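You operate a simulated robot arm through the tools that you are given. There is no shell and no other tool. Be economical: measure what you need, move in short steps, check, and stop when the job is done.

The job below is to be done with a simulated robot arm. You get a single attempt, and the scene is never put back.

Task
Swap the black pillar in pillar hole one for the short pillar.
Fine: swing latch one clear first, stand the black pillar in the green pot, swing the latch into the new pillar's groove; leave latch two and the other pillars. Set down upright: black pillar. Where these are worked on the way, their far stop is far enough and under half their travel is too little: latch one.

Only the result counts: the job must be done as asked and must still hold three seconds after the hand-in. Knocking over, shifting, dropping, spilling or breaking anything else fails it.

Robot
A 7-joint arm with a two-finger parallel gripper, fixed in place. Base frame: the origin is at the foot of the arm, x ahead of it, y to its left, z up; the work surface is at about z = 0.86. Readings come in m, rad, newtons and seconds.
With the tool pointing down near the work surface it reaches from about 0.24 to 0.68 m from the base axis. Its first joint turns from -1.152 to 1.152 rad. Payload 2.4 kg.
Tool frame: the origin (TCP) lies between the finger pads and is the grasp point; the fingertips stand 0.03 m ahead of it; z points along the fingers, y is the line along which they close. The gripper opens to 0.094 m. The fingers are 0.028 m wide and 0.01 m thick; the gripper's body (0.05 by 0.096 m) begins 0.055 m behind the TCP.
Orientation is told as [roll, pitch, yaw] about the base's x, y, z axes, in that order, counted from this pose: with the fingers straight down and closing along the base's y, the tool's x points along the base's -x, its y along +y and its z along -z.

Tools
- The arm moves only by the tool move_arm. Its argument "plan" is a list of rows, each a list of 7 numbers: the shift along the tool's x, y, z in units of 30 mm (1.0 is 30 mm), then the turn, a rotation vector about the tool's x, y, z in units of 6 degrees (1.0 is 6 degrees), then the closure in counts, from 0 (fully open) to 255 (shut). In form: [[tx, ty, tz, rx, ry, rz, gripper], ...]. A call has 1 to 10 rows; each row shifts and turns the commanded pose from where the row before left it, along the tool's axes as they then stand. A call with a number of a shift or a turn outside -1 to 1 is refused whole. Rows are played at 5 a second. More than 0.05 m and 0.15 rad between two rows, or a gripper value outside its range, and nothing of the call is played. Where a pose cannot be reached the arm comes as near as it can. A force on the tool above 40 N (or 10 N above the force at the start of the call, whichever is more), or a blocked arm, ends the call early, and 0.2 s more pass. Each finger travels about 0.153 m/s and halts on what it meets, pressing with about 40 N; the grip force reading is that of the motor and also rises with nothing between the fingers. The clock runs only during rows and for 0.2 s after the last one: add rows that do not move to give the fingers time. It gives the time, the measured TCP pose, the force on the tool (base axes), the opening and the grip force at its end, in the units of the frame above (readings bear some noise), with the torque about the TCP (base axes, N m) and any sound that the robot's microphone picked up, and new pictures: "pictures" is both (left out), scene, wrist or none.
- Cameras (640 x 400 px; columns grow to the right, rows downward): "scene" is fixed at [0.0499, 0.4902, 1.4384]; the picture's right is [-0.58, -0.81, 0.00], its down [-0.51, 0.37, -0.78] and it looks along [0.63, -0.45, -0.63] (base axes); focal length 337 px, centre (320, 200). "wrist" rides on the gripper at [0.076, 0.014, -0.103] in the tool frame; the picture's right is [-0.18, 0.98, 0.00], its down [-0.75, -0.14, -0.64] and it looks along [-0.63, -0.12, 0.77] (tool axes); focal length 243 px, centre (320, 200).
- measure_at(camera, pixels): for up to 12 pixels [column, row] of the newest picture of that camera ("zoom" is the newest enlarged one), the place [x, y, z] in the base frame of the surface seen there, good to about 0.002 m. No time passes.
- close_up(camera, box): a new picture of the part [left, top, right, bottom] of that camera's present view, enlarged. No time passes.
- job_done(): hands the job in; it is judged then, once.

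Keep the steps short. Do not move on a guess: measure, check each grasp and each placing, and mend mistakes. In all there are 80 turns and 200 pictures (those below and enlarged ones count). Leave the gripper open and the arm clear of the work at the hand-in unless told otherwise, and finish with a single line.

The tools are called after "Call:" as name(argument=value, ...) on one line, values as JSON. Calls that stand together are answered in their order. move_arm: Moves the arm, as the interface text tells. Its arguments: {"type":"object","properties":{"plan":{"type":"array"},"pictures":{"type":"string","enum":["both","scene","wrist","none"]}},"required":["plan"]} The other tools are called the same way: measure_at (camera, pixels) gives the place of the surface under pixels of a picture; close_up (camera, box) takes an enlarged picture of a part of a camera's view; job_done () hands the job in.

At the start:

```text
time: 0.0
eef_pos: [0.3178, 0.1402, 1.1254]
orientation: [0.001, 0.001, 0.001]
force: [0.0, -0.4, 0.4]
moment: [-0.02, 0.01, 0.01]
gripper_width: 0.0941
grasp_force: 0.0
```

scene: 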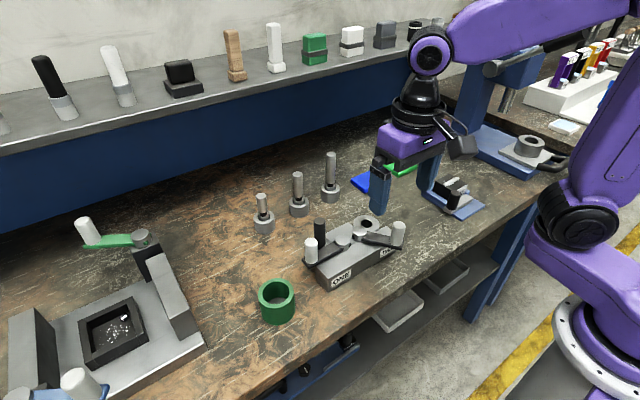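
wrist: 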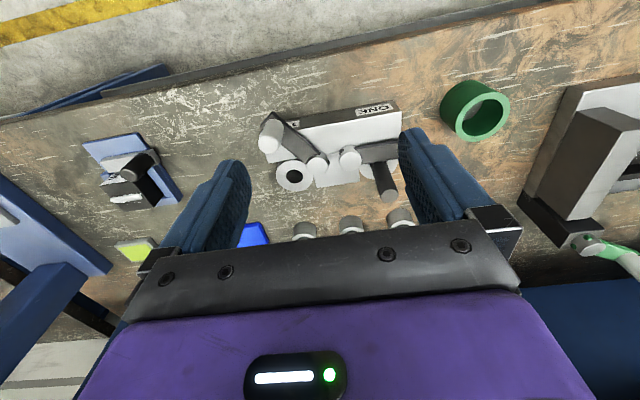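

I see the pillar block around scene (355,250), the green pot at (277,300), and three grey pillars at (263..331,200). I'll take enlarged views first.

Call:
close_up(camera="scene", box=[290, 200, 420, 290])

Call:
close_up(camera="scene", box=[230, 140, 370, 240])

Call:
close_up(camera="wrist", box=[230, 80, 430, 240])

```text
4.44 times, centred on (355, 245) of scene
```

zoom: 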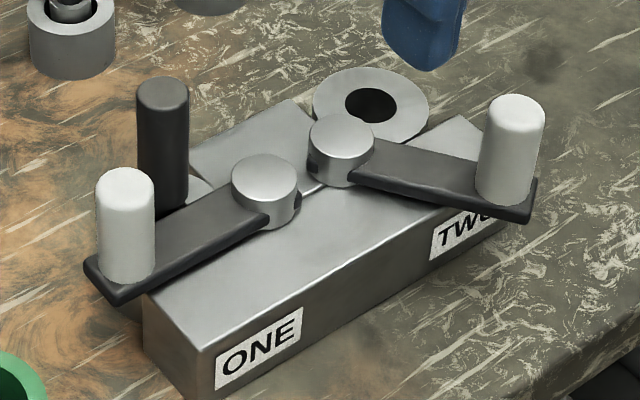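

```text
4.00 times, centred on (300, 190) of scene
```

zoom: 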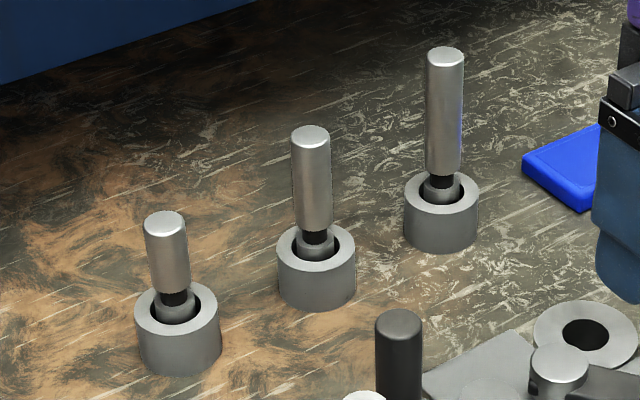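

```text
2.50 times, centred on (330, 160) of wrist
```

zoom: 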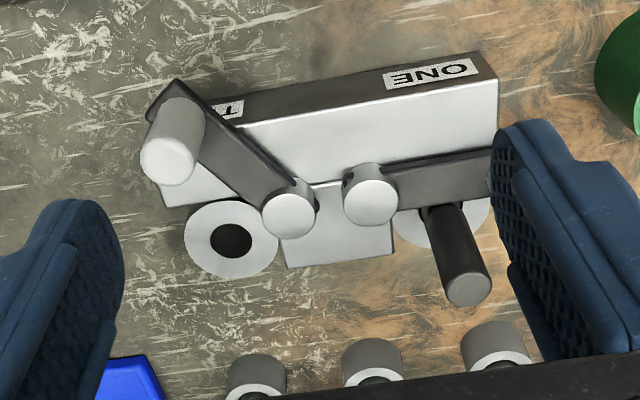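

I now see hole one (black pillar, latch one's arm in its groove) and hole two (empty, latch two open). I'll measure the key points.

Call:
measure_at(camera="scene", pixels=[[320, 220], [320, 230], [311, 240], [311, 255], [344, 241], [336, 248], [398, 226], [360, 234], [318, 265], [365, 221], [376, 217], [354, 255]])

Call:
measure_at(camera="scene", pixels=[[262, 195], [262, 205], [298, 174], [298, 185], [331, 154], [331, 170], [263, 225], [276, 287], [260, 297], [293, 297], [276, 305], [273, 330]])

Call:
measure_at(camera="wrist", pixels=[[417, 196], [378, 160], [345, 160], [270, 130], [294, 178], [320, 163], [368, 152], [340, 130], [481, 114], [350, 188]])

```text
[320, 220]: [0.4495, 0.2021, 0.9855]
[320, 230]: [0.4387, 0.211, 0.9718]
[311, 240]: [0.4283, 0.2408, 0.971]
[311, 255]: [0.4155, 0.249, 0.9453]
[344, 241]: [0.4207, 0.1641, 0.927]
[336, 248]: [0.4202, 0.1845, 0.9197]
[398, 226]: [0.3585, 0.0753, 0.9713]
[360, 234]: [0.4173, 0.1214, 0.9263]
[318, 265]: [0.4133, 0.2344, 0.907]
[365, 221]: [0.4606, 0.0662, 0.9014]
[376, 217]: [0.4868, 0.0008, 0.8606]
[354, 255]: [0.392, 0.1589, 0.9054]
```

```text
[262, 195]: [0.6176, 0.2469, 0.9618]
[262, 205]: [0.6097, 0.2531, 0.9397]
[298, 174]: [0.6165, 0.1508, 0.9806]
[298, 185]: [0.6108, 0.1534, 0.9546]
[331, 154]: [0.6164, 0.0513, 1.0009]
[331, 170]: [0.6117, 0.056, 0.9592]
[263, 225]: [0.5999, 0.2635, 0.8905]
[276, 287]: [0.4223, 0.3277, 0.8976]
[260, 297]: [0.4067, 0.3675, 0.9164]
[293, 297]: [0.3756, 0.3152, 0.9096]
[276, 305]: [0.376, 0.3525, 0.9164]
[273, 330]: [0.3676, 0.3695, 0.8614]
```

```text
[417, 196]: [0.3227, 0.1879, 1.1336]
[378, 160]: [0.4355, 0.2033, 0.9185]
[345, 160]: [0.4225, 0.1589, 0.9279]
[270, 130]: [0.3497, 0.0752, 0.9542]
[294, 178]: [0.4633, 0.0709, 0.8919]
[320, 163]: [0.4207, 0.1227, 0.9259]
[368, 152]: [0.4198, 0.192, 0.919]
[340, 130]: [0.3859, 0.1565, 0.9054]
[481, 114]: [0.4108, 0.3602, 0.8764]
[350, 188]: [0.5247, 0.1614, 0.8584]
```

Hubs are at about (0.42,0.160) and (0.417,0.121), and the knob is at about (0.42,0.24). I'll measure finer points on the wrist zoom.

Call:
measure_at(camera="zoom", pixels=[[468, 290], [455, 240], [371, 205], [290, 214], [190, 240], [272, 240], [231, 207], [231, 272], [440, 180], [485, 180], [410, 235], [487, 215]])

Call:
close_up(camera="scene", box=[295, 205, 355, 275])

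```text
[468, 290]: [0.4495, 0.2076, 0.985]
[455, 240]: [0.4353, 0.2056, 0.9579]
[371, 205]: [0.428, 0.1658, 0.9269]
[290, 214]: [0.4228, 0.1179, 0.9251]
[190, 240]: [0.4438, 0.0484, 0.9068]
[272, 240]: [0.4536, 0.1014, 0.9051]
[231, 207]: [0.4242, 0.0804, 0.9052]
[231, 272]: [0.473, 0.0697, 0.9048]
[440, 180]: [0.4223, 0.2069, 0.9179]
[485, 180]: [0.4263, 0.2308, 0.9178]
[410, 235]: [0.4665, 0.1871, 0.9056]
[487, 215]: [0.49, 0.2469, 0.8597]
```

```text
5.71 times, centred on (325, 240) of scene
```

zoom: 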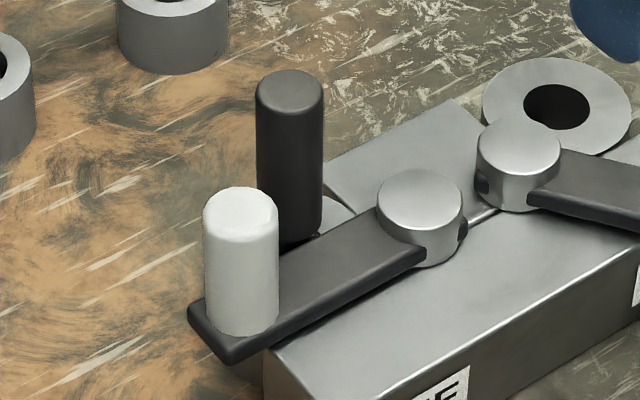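

Call:
measure_at(camera="zoom", pixels=[[240, 208], [206, 250], [277, 250], [240, 320], [290, 85], [258, 150], [322, 150], [290, 200], [418, 198], [195, 320], [235, 355], [290, 232]])

```text
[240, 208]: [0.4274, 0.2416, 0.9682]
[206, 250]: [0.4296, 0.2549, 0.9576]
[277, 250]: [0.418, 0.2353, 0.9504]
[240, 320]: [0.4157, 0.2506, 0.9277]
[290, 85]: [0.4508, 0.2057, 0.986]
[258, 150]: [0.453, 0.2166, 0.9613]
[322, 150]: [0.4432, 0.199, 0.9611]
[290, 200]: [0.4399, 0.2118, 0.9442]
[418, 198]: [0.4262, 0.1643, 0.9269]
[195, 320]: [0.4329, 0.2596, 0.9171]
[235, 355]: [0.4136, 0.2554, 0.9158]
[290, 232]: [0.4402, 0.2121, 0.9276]
```

Estimates: black pillar axis (0.4487,0.206), knob one (0.424,0.245) with radius about 0.011, hub one (0.426,0.164). I'll move above knob one at safe height and begin turning the fingers.

Call:
move_arm(plan=[[-0.885, 0.873, 0.5, 0, 0, 0, 0], [-0.885, 0.873, 0.5, 0, 0, 0, 0], [-0.885, 0.873, 0.5, 0, 0, 0, 0], [-0.885, 0.873, 0.5, 0, 0, 0, 0], [0, 0, 0, 0, 0, 1, 0], [0, 0, 0, 0, 0, 1, 0], [0, 0, 0, 0, 0, 1, 0], [0, 0, 0, 0, 0, 1, 0], [0, 0, 0, 0, 0, 1, 0], [0, 0, 0, 0, 0, 1, 0]], pictures="both")

```text
time: 2.2
eef_pos: [0.424, 0.2454, 1.065]
orientation: [0.001, -0.001, -0.631]
force: [-0.7, 0.6, -0.6]
moment: [0.01, -0.02, 0.0]
gripper_width: 0.0938
grasp_force: 0.1
```

scene: 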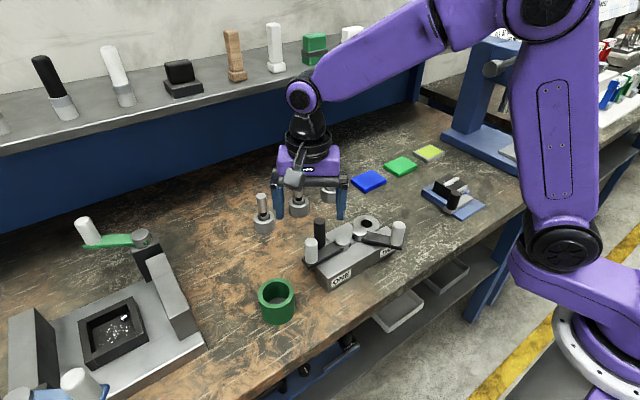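
wrist: 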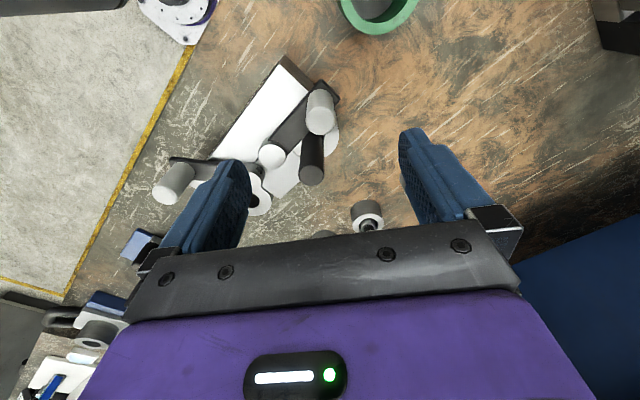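

Yaw sign is right. I'll turn the remaining 34° and pre-close to about 46 mm, then check alignment.

Call:
move_arm(plan=[[0, 0, 0, 0, 0, 0.95, 130], [0, 0, 0, 0, 0, 0.95, 130], [0, 0, 0, 0, 0, 0.95, 130], [0, 0, 0, 0, 0, 0.95, 130], [0, 0, 0, 0, 0, 0.95, 130], [0, 0, 0, 0, 0, 0.95, 130]], pictures="wrist")

Call:
close_up(camera="wrist", box=[240, 60, 400, 220])

```text
time: 3.6
eef_pos: [0.4234, 0.2437, 1.064]
orientation: [-0.001, -0.001, -1.226]
force: [-0.9, 0.4, -0.2]
moment: [0.02, -0.03, 0.0]
gripper_width: 0.0461
grasp_force: 0.1
```

wrist: 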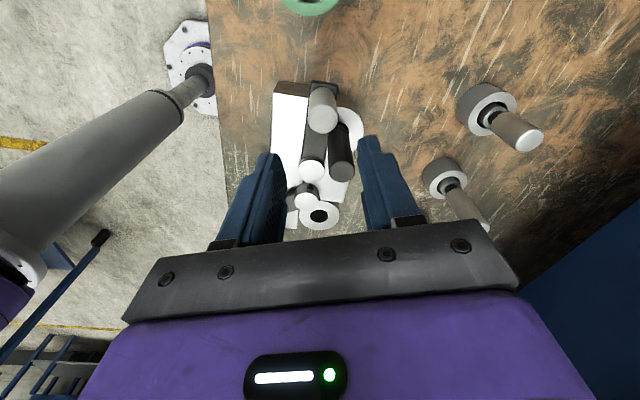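

```text
2.50 times, centred on (320, 140) of wrist
```

zoom: 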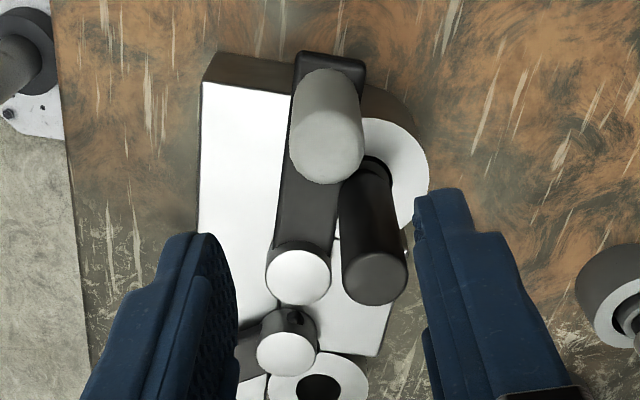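

Call:
measure_at(camera="zoom", pixels=[[328, 150], [292, 150], [362, 150], [328, 110], [298, 275], [268, 275], [330, 275], [375, 278], [342, 278], [407, 278], [420, 170], [290, 352]])

```text
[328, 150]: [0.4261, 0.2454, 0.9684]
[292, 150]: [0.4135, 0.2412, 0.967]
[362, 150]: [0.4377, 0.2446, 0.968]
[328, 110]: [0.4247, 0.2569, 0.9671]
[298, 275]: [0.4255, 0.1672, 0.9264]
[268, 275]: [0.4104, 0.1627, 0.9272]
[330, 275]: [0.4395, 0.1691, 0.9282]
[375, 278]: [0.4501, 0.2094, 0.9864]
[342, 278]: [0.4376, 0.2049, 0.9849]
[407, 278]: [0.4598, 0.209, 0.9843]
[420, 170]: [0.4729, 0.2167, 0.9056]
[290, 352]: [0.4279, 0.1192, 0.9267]
```

Refined: knob (0.4256,0.2435), radius 0.012; hub (0.425,0.165); black pillar (0.4487,0.207). I'll descend straight over the knob.

Call:
move_arm(plan=[[0, 0, 0.885, 0, 0, 0, 130], [0, 0, 0.885, 0, 0, 0, 130], [0, 0, 0.885, 0, 0, 0, 130], [0, 0, 0.885, 0, 0, 0, 130], [0, 0, 0, 0, 0, 0, 175], [0, 0, 0, 0, 0, 0, 175]], pictures="both")

Call:
close_up(camera="scene", box=[270, 180, 420, 290])

```text
time: 5.0
eef_pos: [0.425, 0.2451, 0.9584]
orientation: [0.0, 0.002, -1.225]
force: [0.8, 0.3, -0.7]
moment: [0.0, -0.02, 0.01]
gripper_width: 0.0295
grasp_force: 0.0
```

scene: 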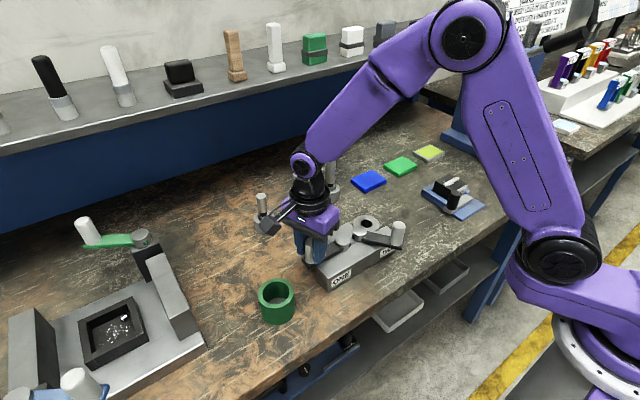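
wrist: 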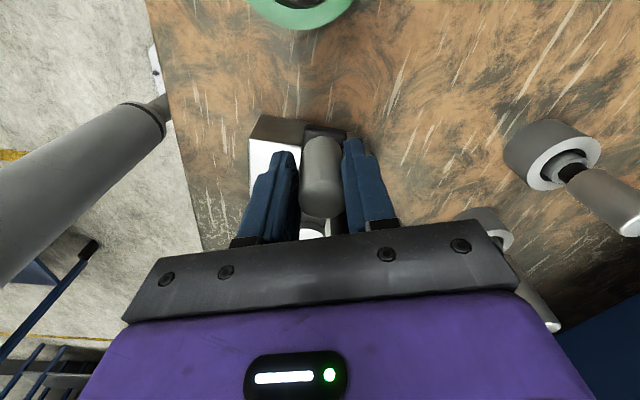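

```text
3.64 times, centred on (345, 235) of scene
```

zoom: 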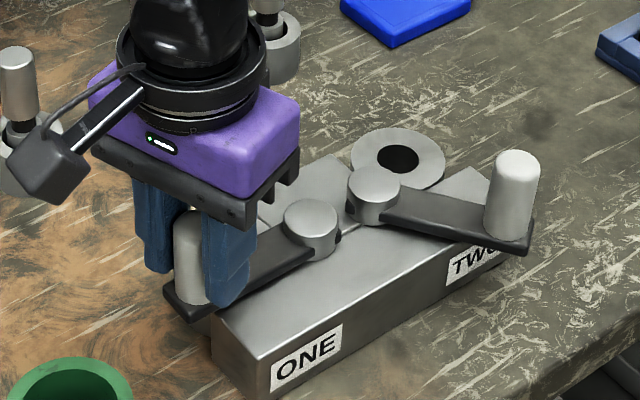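

The knob sits between the fingers with slack. Now I swing it about the hub toward −x, in 6° arc steps, 8 rows.

Call:
move_arm(plan=[[0.081, -0.267, 0, 0, 0, -1, 175], [0.081, -0.267, 0, 0, 0, -1, 175], [0.081, -0.267, 0, 0, 0, -1, 175], [0.081, -0.267, 0, 0, 0, -1, 175], [0.081, -0.267, 0, 0, 0, -1, 175], [0.081, -0.267, 0, 0, 0, -1, 175], [0.081, -0.267, 0, 0, 0, -1, 175], [0.081, -0.267, 0, 0, 0, -1, 175]], pictures="both")

Call:
close_up(camera="scene", box=[270, 180, 420, 290])

```text
time: 6.8
eef_pos: [0.3648, 0.2176, 0.9585]
orientation: [0.0, 0.0, -0.384]
force: [2.4, 3.2, -0.7]
moment: [-0.01, 0.03, -0.01]
gripper_width: 0.0312
grasp_force: 1.1
```

scene: 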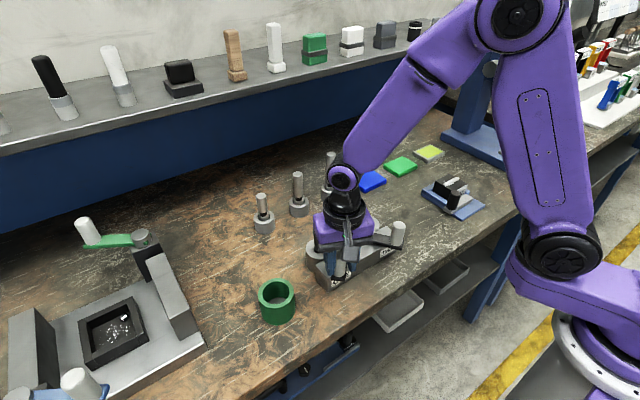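
wrist: 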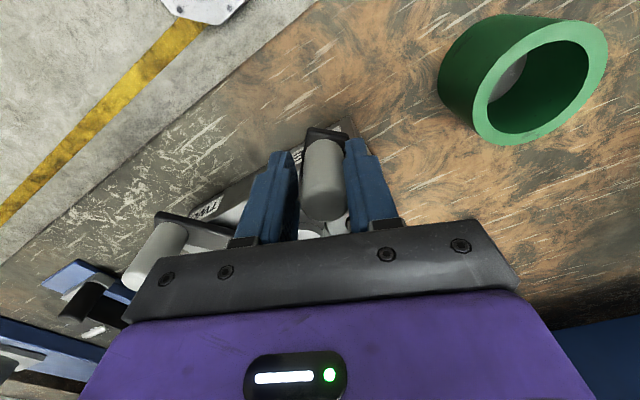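

```text
3.64 times, centred on (345, 235) of scene
```

zoom: 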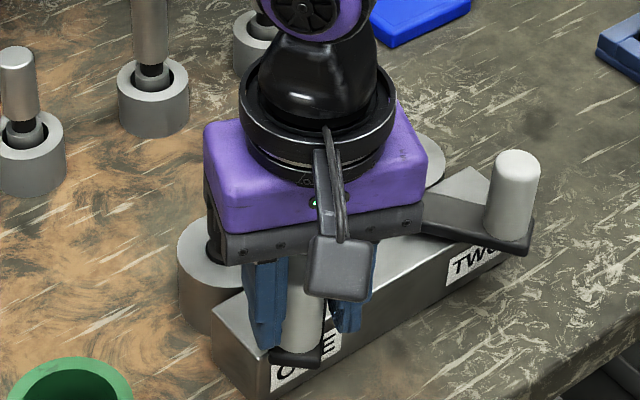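

The latch follows with about 4 N. I'll continue with small steps to find the far stop.

Call:
move_arm(plan=[[0.04, -0.134, 0, 0, 0, -0.5, 175], [0.04, -0.134, 0, 0, 0, -0.5, 175], [0.04, -0.134, 0, 0, 0, -0.5, 175], [0.04, -0.134, 0, 0, 0, -0.5, 175]], pictures="wrist")

```text
time: 7.8
eef_pos: [0.3566, 0.2048, 0.9587]
orientation: [0.006, -0.006, -0.179]
force: [14.8, 7.1, -1.9]
moment: [-0.07, 0.17, -0.1]
gripper_width: 0.0352
grasp_force: 5.6
```

wrist: 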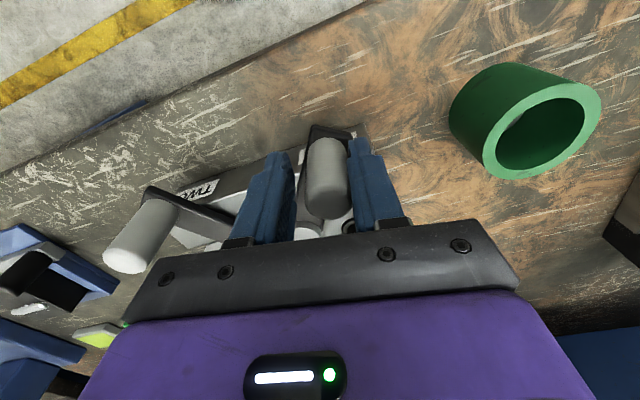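

Force rose to 16 N: the far stop is reached. I'll relax, open and rise.

Call:
move_arm(plan=[[0, 0.12, 0, 0, 0, 0, 175], [0, 0, 0, 0, 0, 0, 130], [0, 0, 0, 0, 0, 0, 130], [0, 0, -1, 0, 0, 0, 130], [0, 0, -1, 0, 0, 0, 130], [0, 0, -1, 0, 0, 0, 130], [0, 0, -1, 0, 0, 0, 130]], pictures="both")

Call:
close_up(camera="scene", box=[270, 180, 420, 290])

Call:
close_up(camera="wrist", box=[220, 80, 420, 240])

```text
time: 9.4
eef_pos: [0.3551, 0.2086, 1.0776]
orientation: [-0.002, 0.003, -0.178]
force: [-0.4, 0.4, 0.4]
moment: [0.03, 0.05, 0.02]
gripper_width: 0.0461
grasp_force: 0.1
```

scene: 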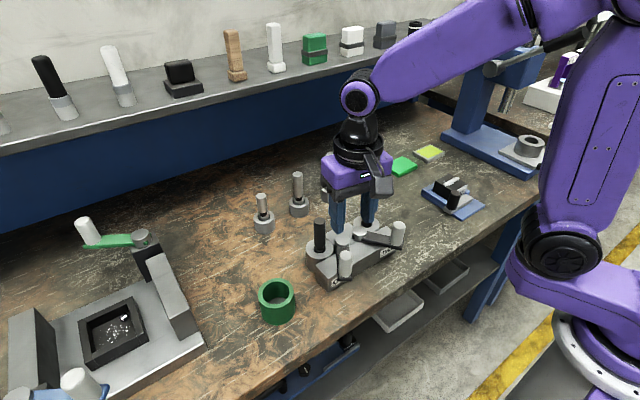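
wrist: 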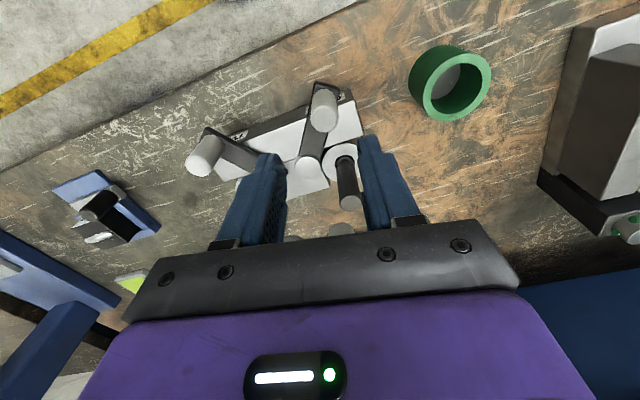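

```text
3.64 times, centred on (345, 235) of scene
```

zoom: 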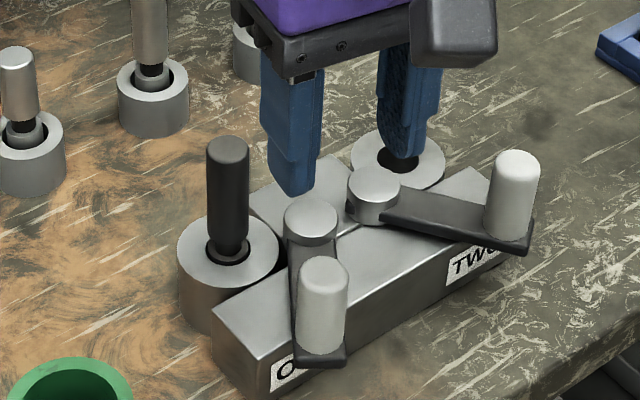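

```text
2.50 times, centred on (320, 160) of wrist
```

zoom: 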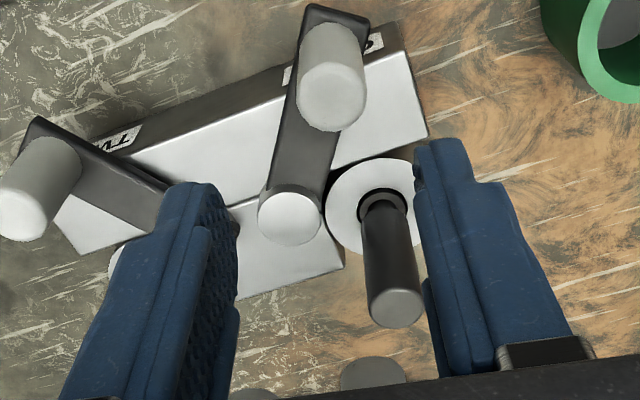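

Latch one is clear. I'll measure the pillar, hole and pot now.

Call:
measure_at(camera="zoom", pixels=[[397, 305], [368, 300], [425, 305], [370, 164], [335, 210], [382, 195], [410, 190], [332, 90], [290, 220], [378, 235]])

Call:
measure_at(camera="wrist", pixels=[[425, 92], [489, 72], [468, 52], [445, 119], [450, 78], [457, 95], [428, 106], [482, 58]])

Call:
close_up(camera="scene", box=[240, 265, 312, 335])

```text
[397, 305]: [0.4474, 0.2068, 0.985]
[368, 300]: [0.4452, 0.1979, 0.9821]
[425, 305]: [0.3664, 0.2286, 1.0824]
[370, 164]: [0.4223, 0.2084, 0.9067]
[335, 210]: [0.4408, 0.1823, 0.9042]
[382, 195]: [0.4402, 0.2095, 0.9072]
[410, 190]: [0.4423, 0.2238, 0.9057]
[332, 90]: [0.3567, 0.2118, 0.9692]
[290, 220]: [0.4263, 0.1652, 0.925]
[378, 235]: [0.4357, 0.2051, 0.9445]
```

```text
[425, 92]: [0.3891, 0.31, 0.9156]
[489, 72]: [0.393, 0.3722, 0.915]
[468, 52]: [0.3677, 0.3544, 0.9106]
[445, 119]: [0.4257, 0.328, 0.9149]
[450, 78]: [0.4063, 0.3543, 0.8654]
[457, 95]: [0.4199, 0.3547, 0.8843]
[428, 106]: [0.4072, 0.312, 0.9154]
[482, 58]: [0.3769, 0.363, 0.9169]
```

```text
5.71 times, centred on (276, 300) of scene
```

zoom: 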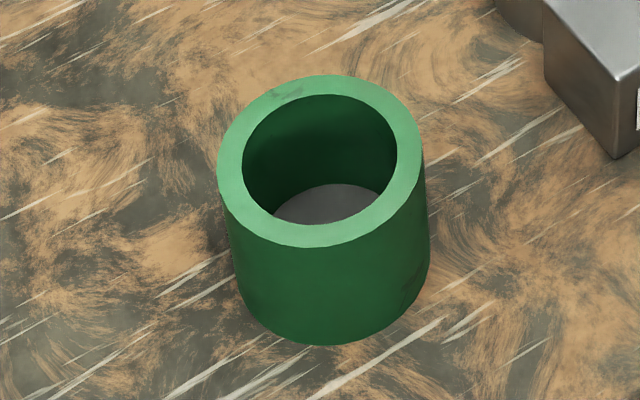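

Call:
measure_at(camera="zoom", pixels=[[230, 160], [410, 160], [320, 85], [320, 236], [320, 208], [260, 105], [378, 218], [378, 103], [262, 218]])

```text
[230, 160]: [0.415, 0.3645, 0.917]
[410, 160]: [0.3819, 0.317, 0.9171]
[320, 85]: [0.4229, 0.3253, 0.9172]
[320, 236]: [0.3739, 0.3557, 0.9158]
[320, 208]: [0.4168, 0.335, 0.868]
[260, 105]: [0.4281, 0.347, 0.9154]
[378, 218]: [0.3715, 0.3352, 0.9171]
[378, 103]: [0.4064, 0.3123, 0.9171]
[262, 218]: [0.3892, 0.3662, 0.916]
```

Pot centre (0.3985,0.3405), rim 0.917, floor 0.868; pillar axis (0.4487,0.207). I'll straighten yaw to 0 and go above the black pillar, then check.

Call:
move_arm(plan=[[0, 0, 0, 0, 0, -0.85, 130], [0, 0, 0, 0, 0, -0.85, 130], [-0.78, -0.013, 0, 0, 0, 0, 130], [-0.78, -0.013, 0, 0, 0, 0, 130], [-0.78, -0.013, 0, 0, 0, 0, 130], [-0.78, -0.013, 0, 0, 0, 0, 130], [0, 0, 0, 0, 0, 0, 130]], pictures="both")

Call:
close_up(camera="wrist", box=[240, 60, 400, 220])

```text
time: 11.0
eef_pos: [0.4489, 0.2069, 1.0793]
orientation: [-0.001, 0.0, -0.001]
force: [0.3, 1.1, 0.1]
moment: [-0.02, -0.02, -0.03]
gripper_width: 0.0461
grasp_force: 0.2
```

scene: 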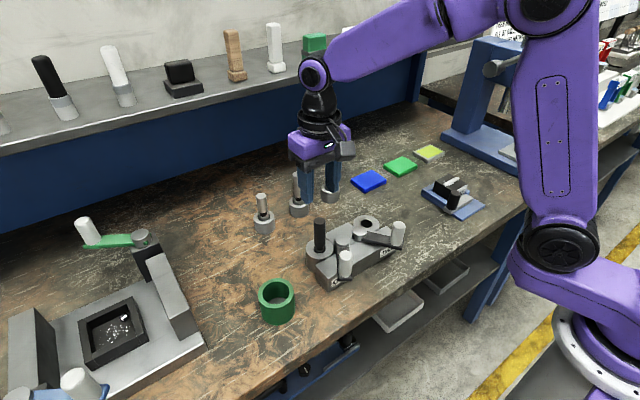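
wrist: 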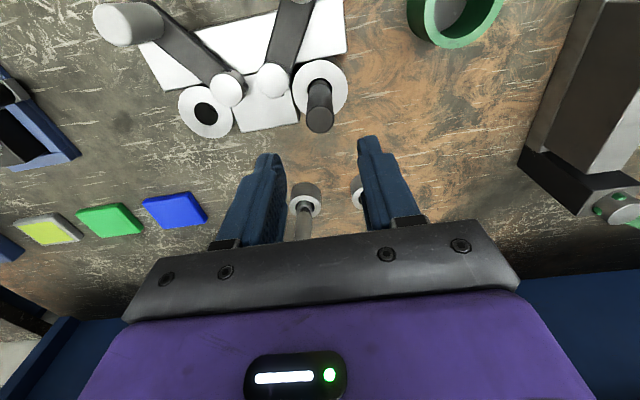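

```text
2.50 times, centred on (320, 140) of wrist
```

zoom: 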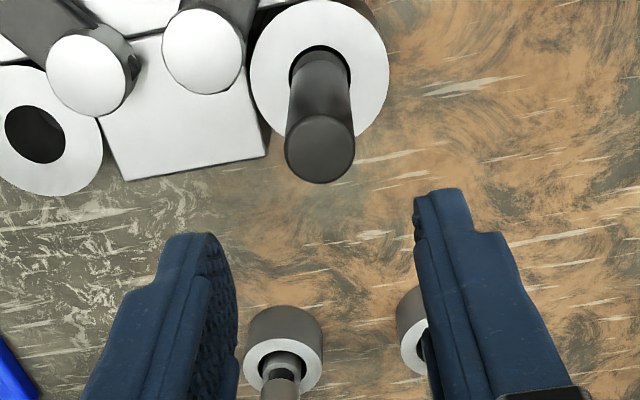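

Call:
measure_at(camera="zoom", pixels=[[320, 150], [288, 148], [353, 150], [254, 75], [387, 75], [320, 60], [320, 4], [275, 350]])

```text
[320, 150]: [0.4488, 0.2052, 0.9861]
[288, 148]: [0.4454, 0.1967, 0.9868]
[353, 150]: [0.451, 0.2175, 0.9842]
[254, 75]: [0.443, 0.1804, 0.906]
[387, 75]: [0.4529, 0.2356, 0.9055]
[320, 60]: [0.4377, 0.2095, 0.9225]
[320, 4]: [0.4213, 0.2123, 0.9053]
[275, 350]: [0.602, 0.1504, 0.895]
```

Aligned (pillar 0.4488,0.2065). Descend to z≈0.962 and close on the head.

Call:
move_arm(plan=[[0, 0, 0.975, 0, 0, 0, 130], [0, 0, 0.975, 0, 0, 0, 130], [0, 0, 0.975, 0, 0, 0, 130], [0, 0, 0.975, 0, 0, 0, 130], [0, 0, 0, 0, 0, 0, 130], [0, 0, 0, 0, 0, 0, 255], [0, 0, 0, 0, 0, 0, 255], [0, 0, 0, 0, 0, 0, 255]], pictures="scene")

Call:
close_up(camera="scene", box=[270, 180, 420, 290])

```text
time: 12.8
eef_pos: [0.4486, 0.2062, 0.9602]
orientation: [0.0, 0.0, 0.0]
force: [-0.4, 0.0, 0.4]
moment: [0.01, -0.02, -0.02]
gripper_width: 0.0235
grasp_force: 39.7
```

scene: 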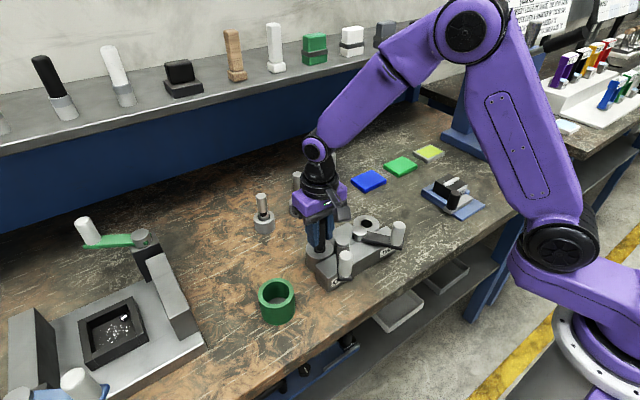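

```text
3.64 times, centred on (345, 235) of scene
```

zoom: 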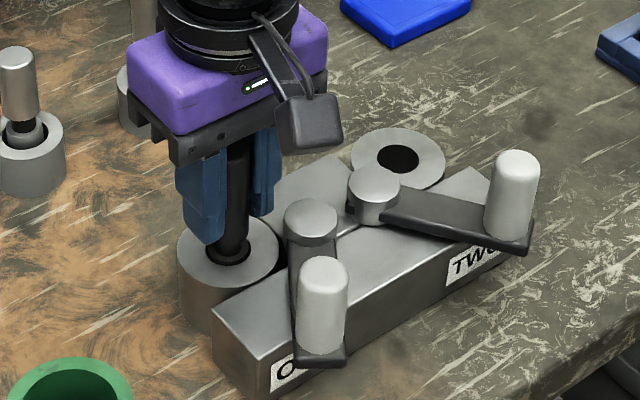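

Gripped (23.5 mm, no side force). Lift straight up 0.12 m.

Call:
move_arm(plan=[[0, 0, -0.5, 0, 0, 0, 255], [0, 0, -0.5, 0, 0, 0, 255], [0, 0, -0.5, 0, 0, 0, 255], [0, 0, -0.5, 0, 0, 0, 255], [0, 0, -1, 0, 0, 0, 255], [0, 0, -1, 0, 0, 0, 255], [0, 0, -1, 0, 0, 0, 255]], pictures="both")

Call:
close_up(camera="scene", box=[250, 140, 410, 280])

```text
time: 14.4
eef_pos: [0.4501, 0.2057, 1.1111]
orientation: [0.0, 0.0, 0.001]
force: [-0.4, 0.0, -3.5]
moment: [-0.04, 0.03, 0.01]
gripper_width: 0.0236
grasp_force: 40.0
```

scene: 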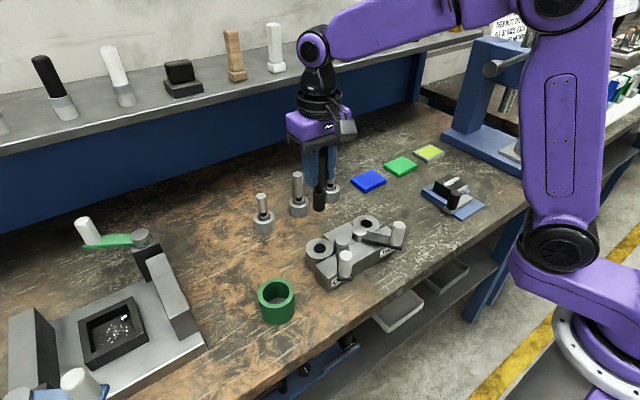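
wrist: 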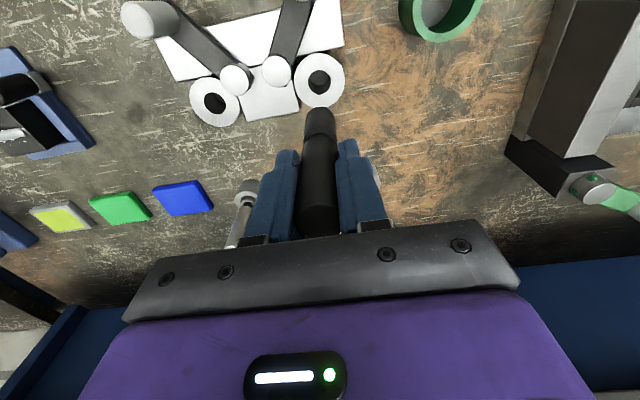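

```text
2.86 times, centred on (330, 210) of scene
```

zoom: 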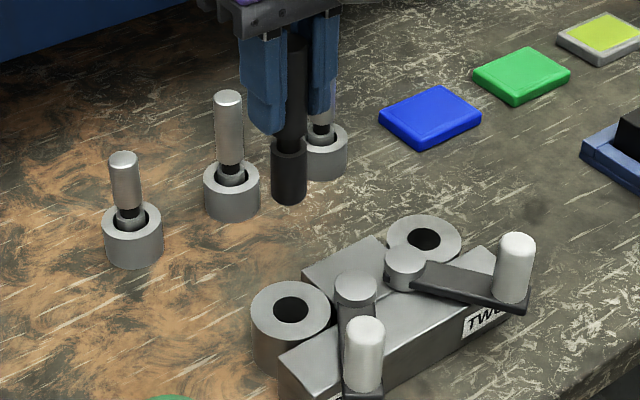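

Pillar is out and held vertical. I'll measure its bottom and the now-empty hole one.

Call:
measure_at(camera="zoom", pixels=[[289, 199], [289, 170], [289, 145], [291, 309], [275, 309], [308, 309], [290, 297], [290, 323], [256, 309], [326, 309], [290, 285], [290, 338]])

Call:
measure_at(camera="wrist", pixels=[[296, 80], [343, 80], [319, 53], [319, 106], [319, 80], [319, 130], [319, 112]])

```text
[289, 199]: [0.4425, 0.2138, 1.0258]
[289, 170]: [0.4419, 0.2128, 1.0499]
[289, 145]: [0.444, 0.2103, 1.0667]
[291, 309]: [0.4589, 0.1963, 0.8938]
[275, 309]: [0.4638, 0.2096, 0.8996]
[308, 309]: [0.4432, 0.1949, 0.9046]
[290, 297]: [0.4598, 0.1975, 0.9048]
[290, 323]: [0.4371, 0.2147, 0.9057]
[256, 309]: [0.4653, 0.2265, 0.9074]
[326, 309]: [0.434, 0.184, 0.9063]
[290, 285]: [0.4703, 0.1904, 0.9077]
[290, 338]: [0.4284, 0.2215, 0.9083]
```

```text
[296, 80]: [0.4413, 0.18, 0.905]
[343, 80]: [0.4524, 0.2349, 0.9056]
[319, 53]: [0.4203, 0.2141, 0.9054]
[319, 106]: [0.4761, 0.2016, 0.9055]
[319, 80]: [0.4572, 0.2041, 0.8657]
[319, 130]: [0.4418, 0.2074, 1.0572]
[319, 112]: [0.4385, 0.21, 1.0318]
```

Hole centre (0.4487,0.2065), pillar bottom ≈0.087 below TCP. Carry it over the pot.

Call:
move_arm(plan=[[0.338, 0.896, 0, 0, 0, 0, 255], [0.338, 0.896, 0, 0, 0, 0, 255], [0.338, 0.896, 0, 0, 0, 0, 255], [0.338, 0.896, 0, 0, 0, 0, 255], [0.338, 0.896, 0, 0, 0, 0, 255], [0, 0, 0, 0, 0, 0, 255]], pictures="both")

Call:
close_up(camera="scene", box=[200, 200, 360, 340])

```text
time: 15.8
eef_pos: [0.4005, 0.3415, 1.1119]
orientation: [0.001, 0.0, 0.002]
force: [-0.2, -0.2, -4.1]
moment: [0.02, 0.0, -0.07]
gripper_width: 0.0236
grasp_force: 40.1
```

scene: 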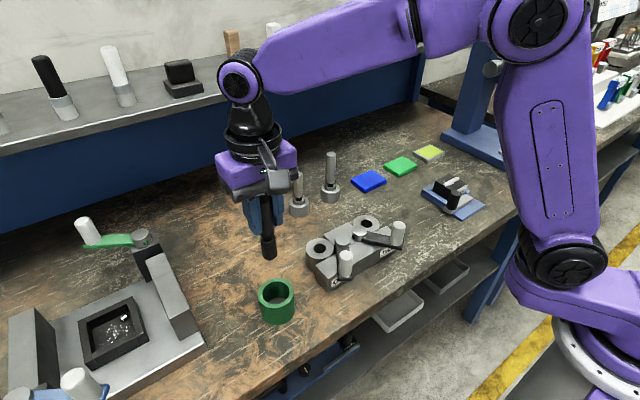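
wrist: 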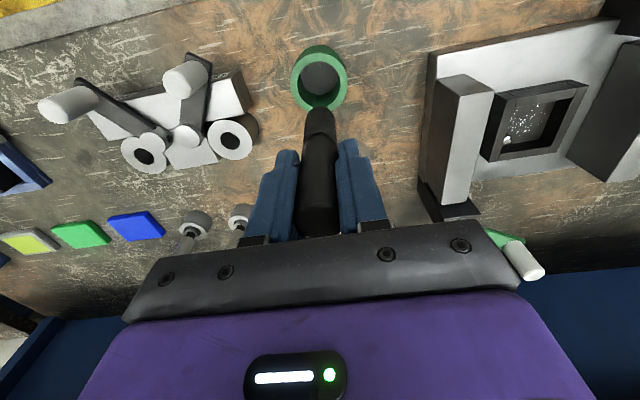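

```text
2.86 times, centred on (280, 270) of scene
```

zoom: 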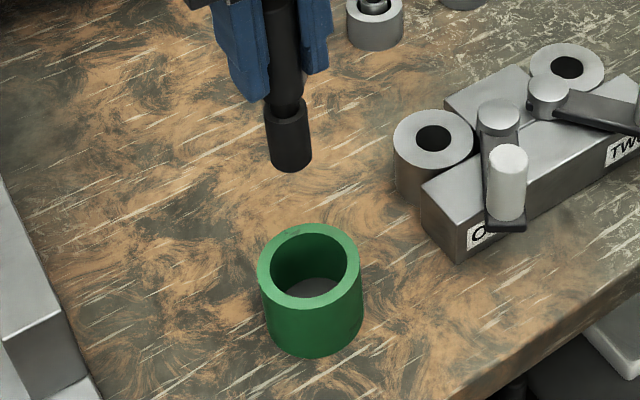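

Over the pot within 2 mm. Lower to z≈0.97, just above the pot floor contact.

Call:
move_arm(plan=[[0.05, -0.03, 0.94, 0, 0, 0, 255], [0, 0, 0.94, 0, 0, 0, 255], [0, 0, 0.94, 0, 0, 0, 255], [0, 0, 0.94, 0, 0, 0, 255], [0, 0, 0.94, 0, 0, 0, 255], [0, 0, 0, 0, 0, 0, 255]], pictures="both")

Call:
close_up(camera="scene", box=[200, 200, 360, 340])

```text
time: 17.2
eef_pos: [0.3978, 0.3423, 0.9714]
orientation: [0.0, 0.002, 0.001]
force: [0.0, 0.3, -4.3]
moment: [-0.03, 0.05, 0.01]
gripper_width: 0.0235
grasp_force: 40.0
```

scene: 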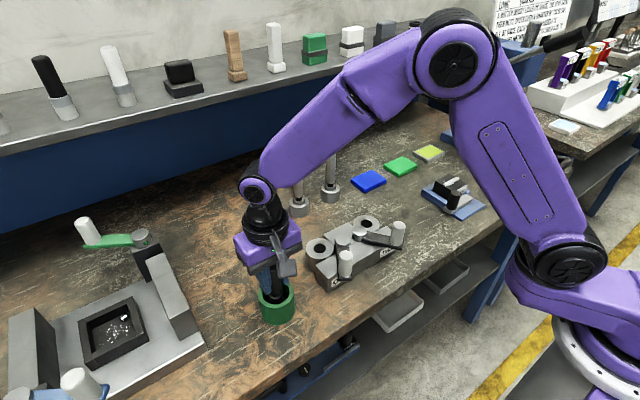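
wrist: 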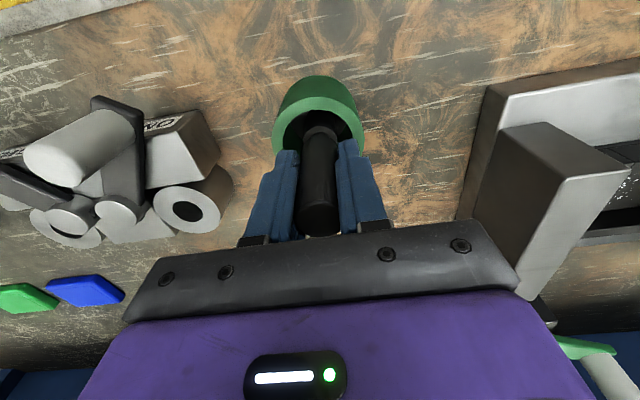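

```text
2.86 times, centred on (280, 270) of scene
```

zoom: 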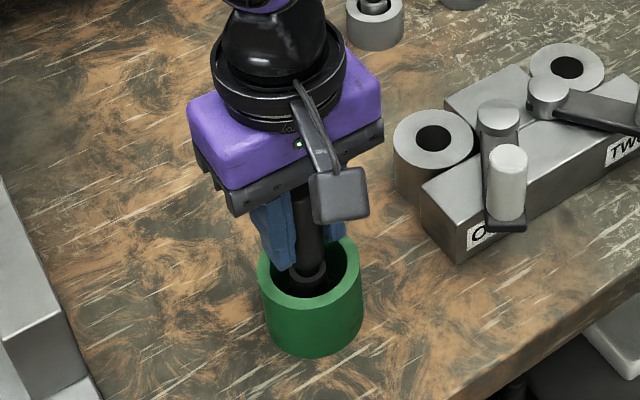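

Inside the pot, no contact yet (weight still 4.3 N). Creep down in 2 mm steps.

Call:
move_arm(plan=[[0, 0, 0.07, 0, 0, 0, 255], [0, 0, 0.07, 0, 0, 0, 255], [0, 0, 0.07, 0, 0, 0, 255], [0, 0, 0.07, 0, 0, 0, 255], [0, 0, 0, 0, 0, 0, 255]], pictures="none")

```text
time: 18.4
eef_pos: [0.3978, 0.3403, 0.9626]
orientation: [0.0, 0.0, 0.0]
force: [-0.4, 0.6, -3.7]
moment: [-0.06, -0.04, -0.01]
gripper_width: 0.0234
grasp_force: 40.0
```

Call:
move_arm(plan=[[0, 0, 0.05, 0, 0, 0, 255], [0, 0, 0.05, 0, 0, 0, 255], [0, 0, 0, 0, 0, 0, 255]], pictures="none")

```text
time: 19.2
eef_pos: [0.3978, 0.3409, 0.9607]
orientation: [0.002, -0.004, -0.001]
force: [-3.6, -3.7, 24.7]
moment: [-0.12, 0.18, 0.06]
gripper_width: 0.0239
grasp_force: 40.3
```

Floor contact at 0.9607 (push 25 N). I ease off 1 mm, then open gently.

Call:
move_arm(plan=[[0, 0, -0.04, 0, 0, 0, 255], [0, 0, 0, 0, 0, 0, 255], [0, 0, 0, 0, 0, 0, 170], [0, 0, 0, 0, 0, 0, 130], [0, 0, 0, 0, 0, 0, 130]], pictures="both")

Call:
close_up(camera="wrist", box=[220, 60, 420, 240])

```text
time: 20.4
eef_pos: [0.3975, 0.3406, 0.9588]
orientation: [0.001, 0.001, 0.0]
force: [0.5, 0.9, 0.1]
moment: [-0.01, -0.01, 0.01]
gripper_width: 0.0463
grasp_force: 0.1
```

scene: 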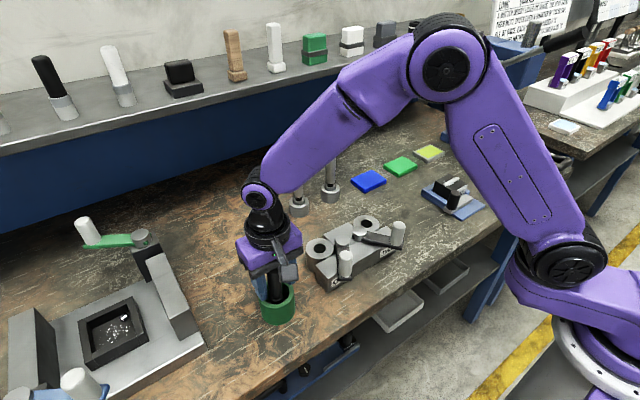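
wrist: 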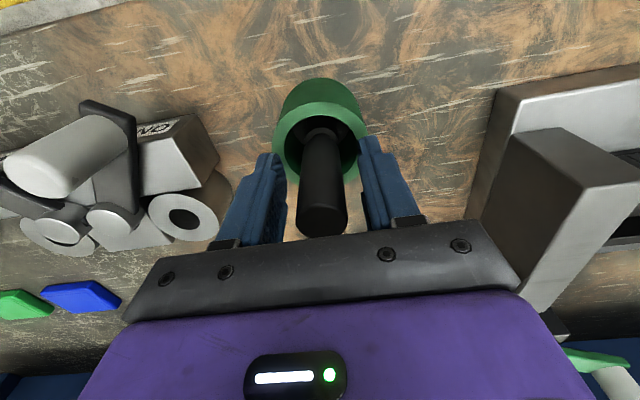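

```text
2.22 times, centred on (320, 150) of wrist
```

zoom: 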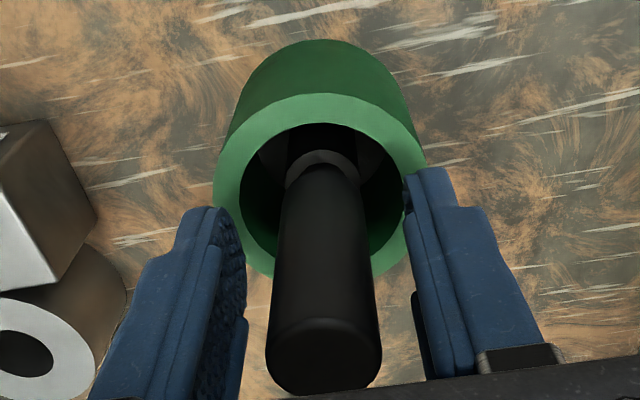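

Black pillar stands free. Rise straight up and inspect.

Call:
move_arm(plan=[[0, 0, -0.7, 0, 0, 0, 130], [0, 0, -1, 0, 0, 0, 130], [0, 0, -1, 0, 0, 0, 130], [0, 0, -1, 0, 0, 0, 130], [0, 0, -1, 0, 0, 0, 130], [-1, 0, 0, 0, 0, 0, 130], [-1, 0, 0, 0, 0, 0, 130], [-1, -0.3, 0, 0, 0, 0, 130], [-1, -0.4, 0, 0, 0, 0, 130]], pictures="both")

Call:
close_up(camera="scene", box=[200, 200, 360, 340])

Call:
close_up(camera="wrist", box=[220, 60, 420, 240])

```text
time: 22.4
eef_pos: [0.517, 0.3191, 1.101]
orientation: [0.0, -0.002, 0.001]
force: [-0.1, -0.2, -0.6]
moment: [-0.01, 0.02, 0.01]
gripper_width: 0.046
grasp_force: 0.0
```

scene: 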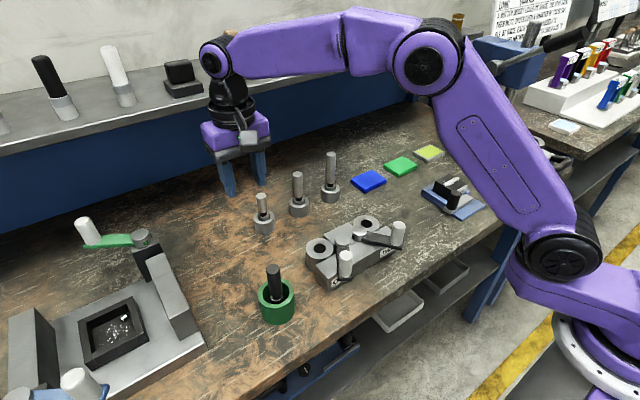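
wrist: 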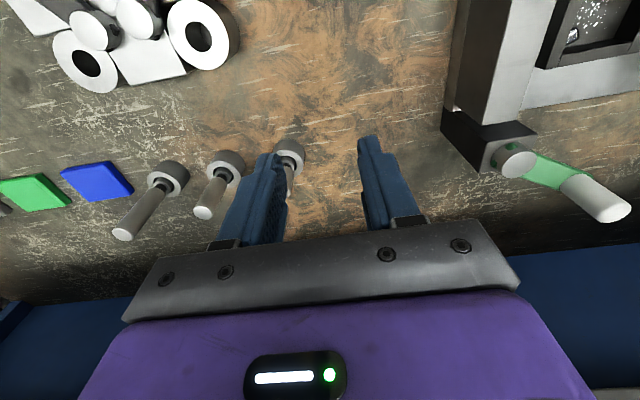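

```text
2.86 times, centred on (280, 270) of scene
```

zoom: 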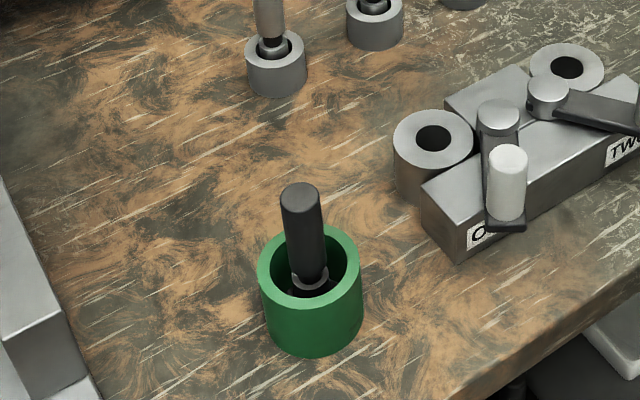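

```text
2.22 times, centred on (320, 150) of wrist
```

zoom: 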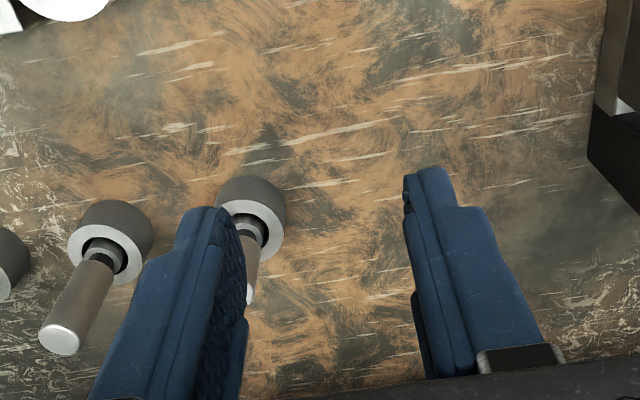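

Black pillar stands upright in the pot. Now zoom on the short (leftmost) pillar to measure it.

Call:
close_up(camera="scene", box=[240, 185, 290, 240])

```text
7.27 times, centred on (265, 212) of scene
```

zoom: 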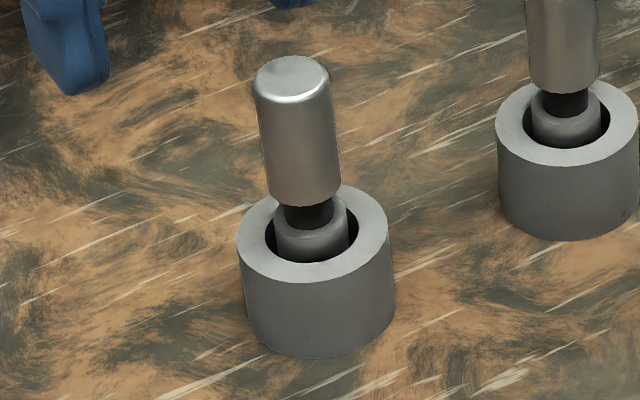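

Call:
measure_at(camera="zoom", pixels=[[292, 62], [292, 75], [256, 110], [334, 110], [298, 130], [302, 195], [308, 215], [305, 243], [242, 240], [385, 228], [312, 190], [316, 275]])

```text
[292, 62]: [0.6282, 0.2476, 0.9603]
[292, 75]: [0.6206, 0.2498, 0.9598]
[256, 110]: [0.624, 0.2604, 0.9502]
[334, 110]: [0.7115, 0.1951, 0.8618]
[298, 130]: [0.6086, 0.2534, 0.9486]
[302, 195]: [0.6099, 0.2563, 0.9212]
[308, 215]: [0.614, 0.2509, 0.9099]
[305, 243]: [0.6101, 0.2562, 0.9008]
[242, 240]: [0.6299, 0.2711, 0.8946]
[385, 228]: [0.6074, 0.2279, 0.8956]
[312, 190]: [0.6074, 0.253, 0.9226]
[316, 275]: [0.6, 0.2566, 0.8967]
```

Short pillar axis ≈ (0.6183,0.249), top 0.961, groove ≈0.905–0.92. Move above it.

Call:
move_arm(plan=[[-0.844, -0.584, 0.4, 0, 0, 0, 130], [-0.844, -0.584, 0.4, 0, 0, 0, 130], [-0.844, -0.584, 0.4, 0, 0, 0, 130], [-0.844, -0.584, 0.4, 0, 0, 0, 130], [0, 0, 0, 0, 0, 0, 130]], pictures="both")

Call:
close_up(camera="wrist", box=[240, 60, 400, 220])

Call:
close_up(camera="scene", box=[220, 140, 320, 250])

```text
time: 23.6
eef_pos: [0.6203, 0.2504, 1.0522]
orientation: [0.0, 0.0, 0.0]
force: [-0.7, -0.3, 0.3]
moment: [0.05, 0.02, -0.03]
gripper_width: 0.046
grasp_force: 0.1
```

scene: 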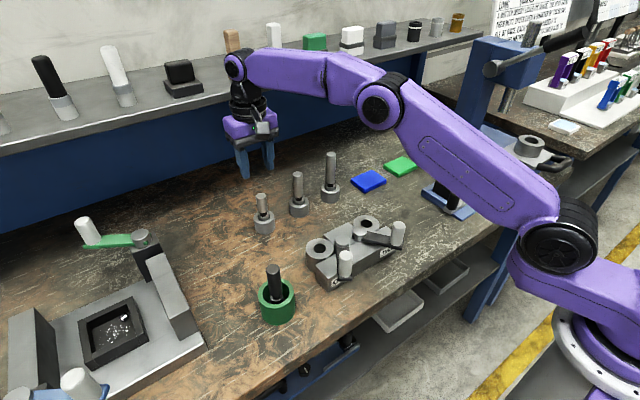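
wrist: 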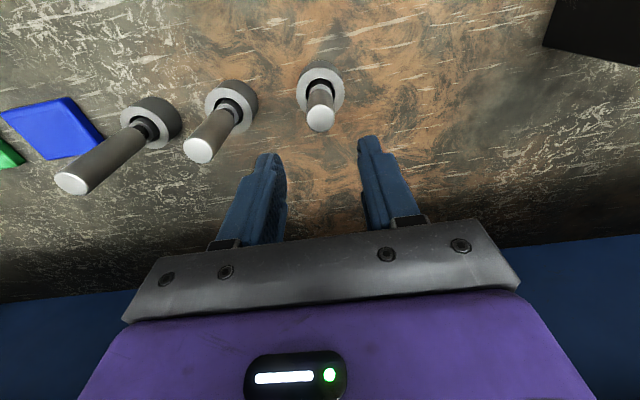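

```text
2.50 times, centred on (320, 140) of wrist
```

zoom: 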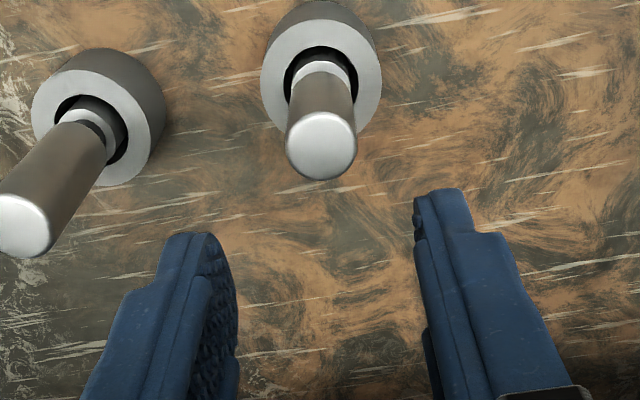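

```text
3.64 times, centred on (270, 195) of scene
```

zoom: 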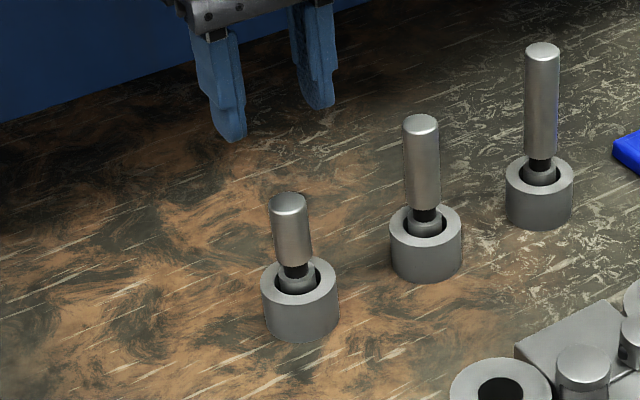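

Call:
measure_at(camera="wrist", pixels=[[320, 118], [308, 118], [333, 118], [297, 90], [344, 88], [320, 62], [320, 127]])

```text
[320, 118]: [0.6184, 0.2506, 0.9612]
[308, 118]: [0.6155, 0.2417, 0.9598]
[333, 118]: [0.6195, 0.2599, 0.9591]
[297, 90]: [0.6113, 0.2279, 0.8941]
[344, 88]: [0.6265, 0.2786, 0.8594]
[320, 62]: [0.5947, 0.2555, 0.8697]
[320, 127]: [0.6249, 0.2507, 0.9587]
```

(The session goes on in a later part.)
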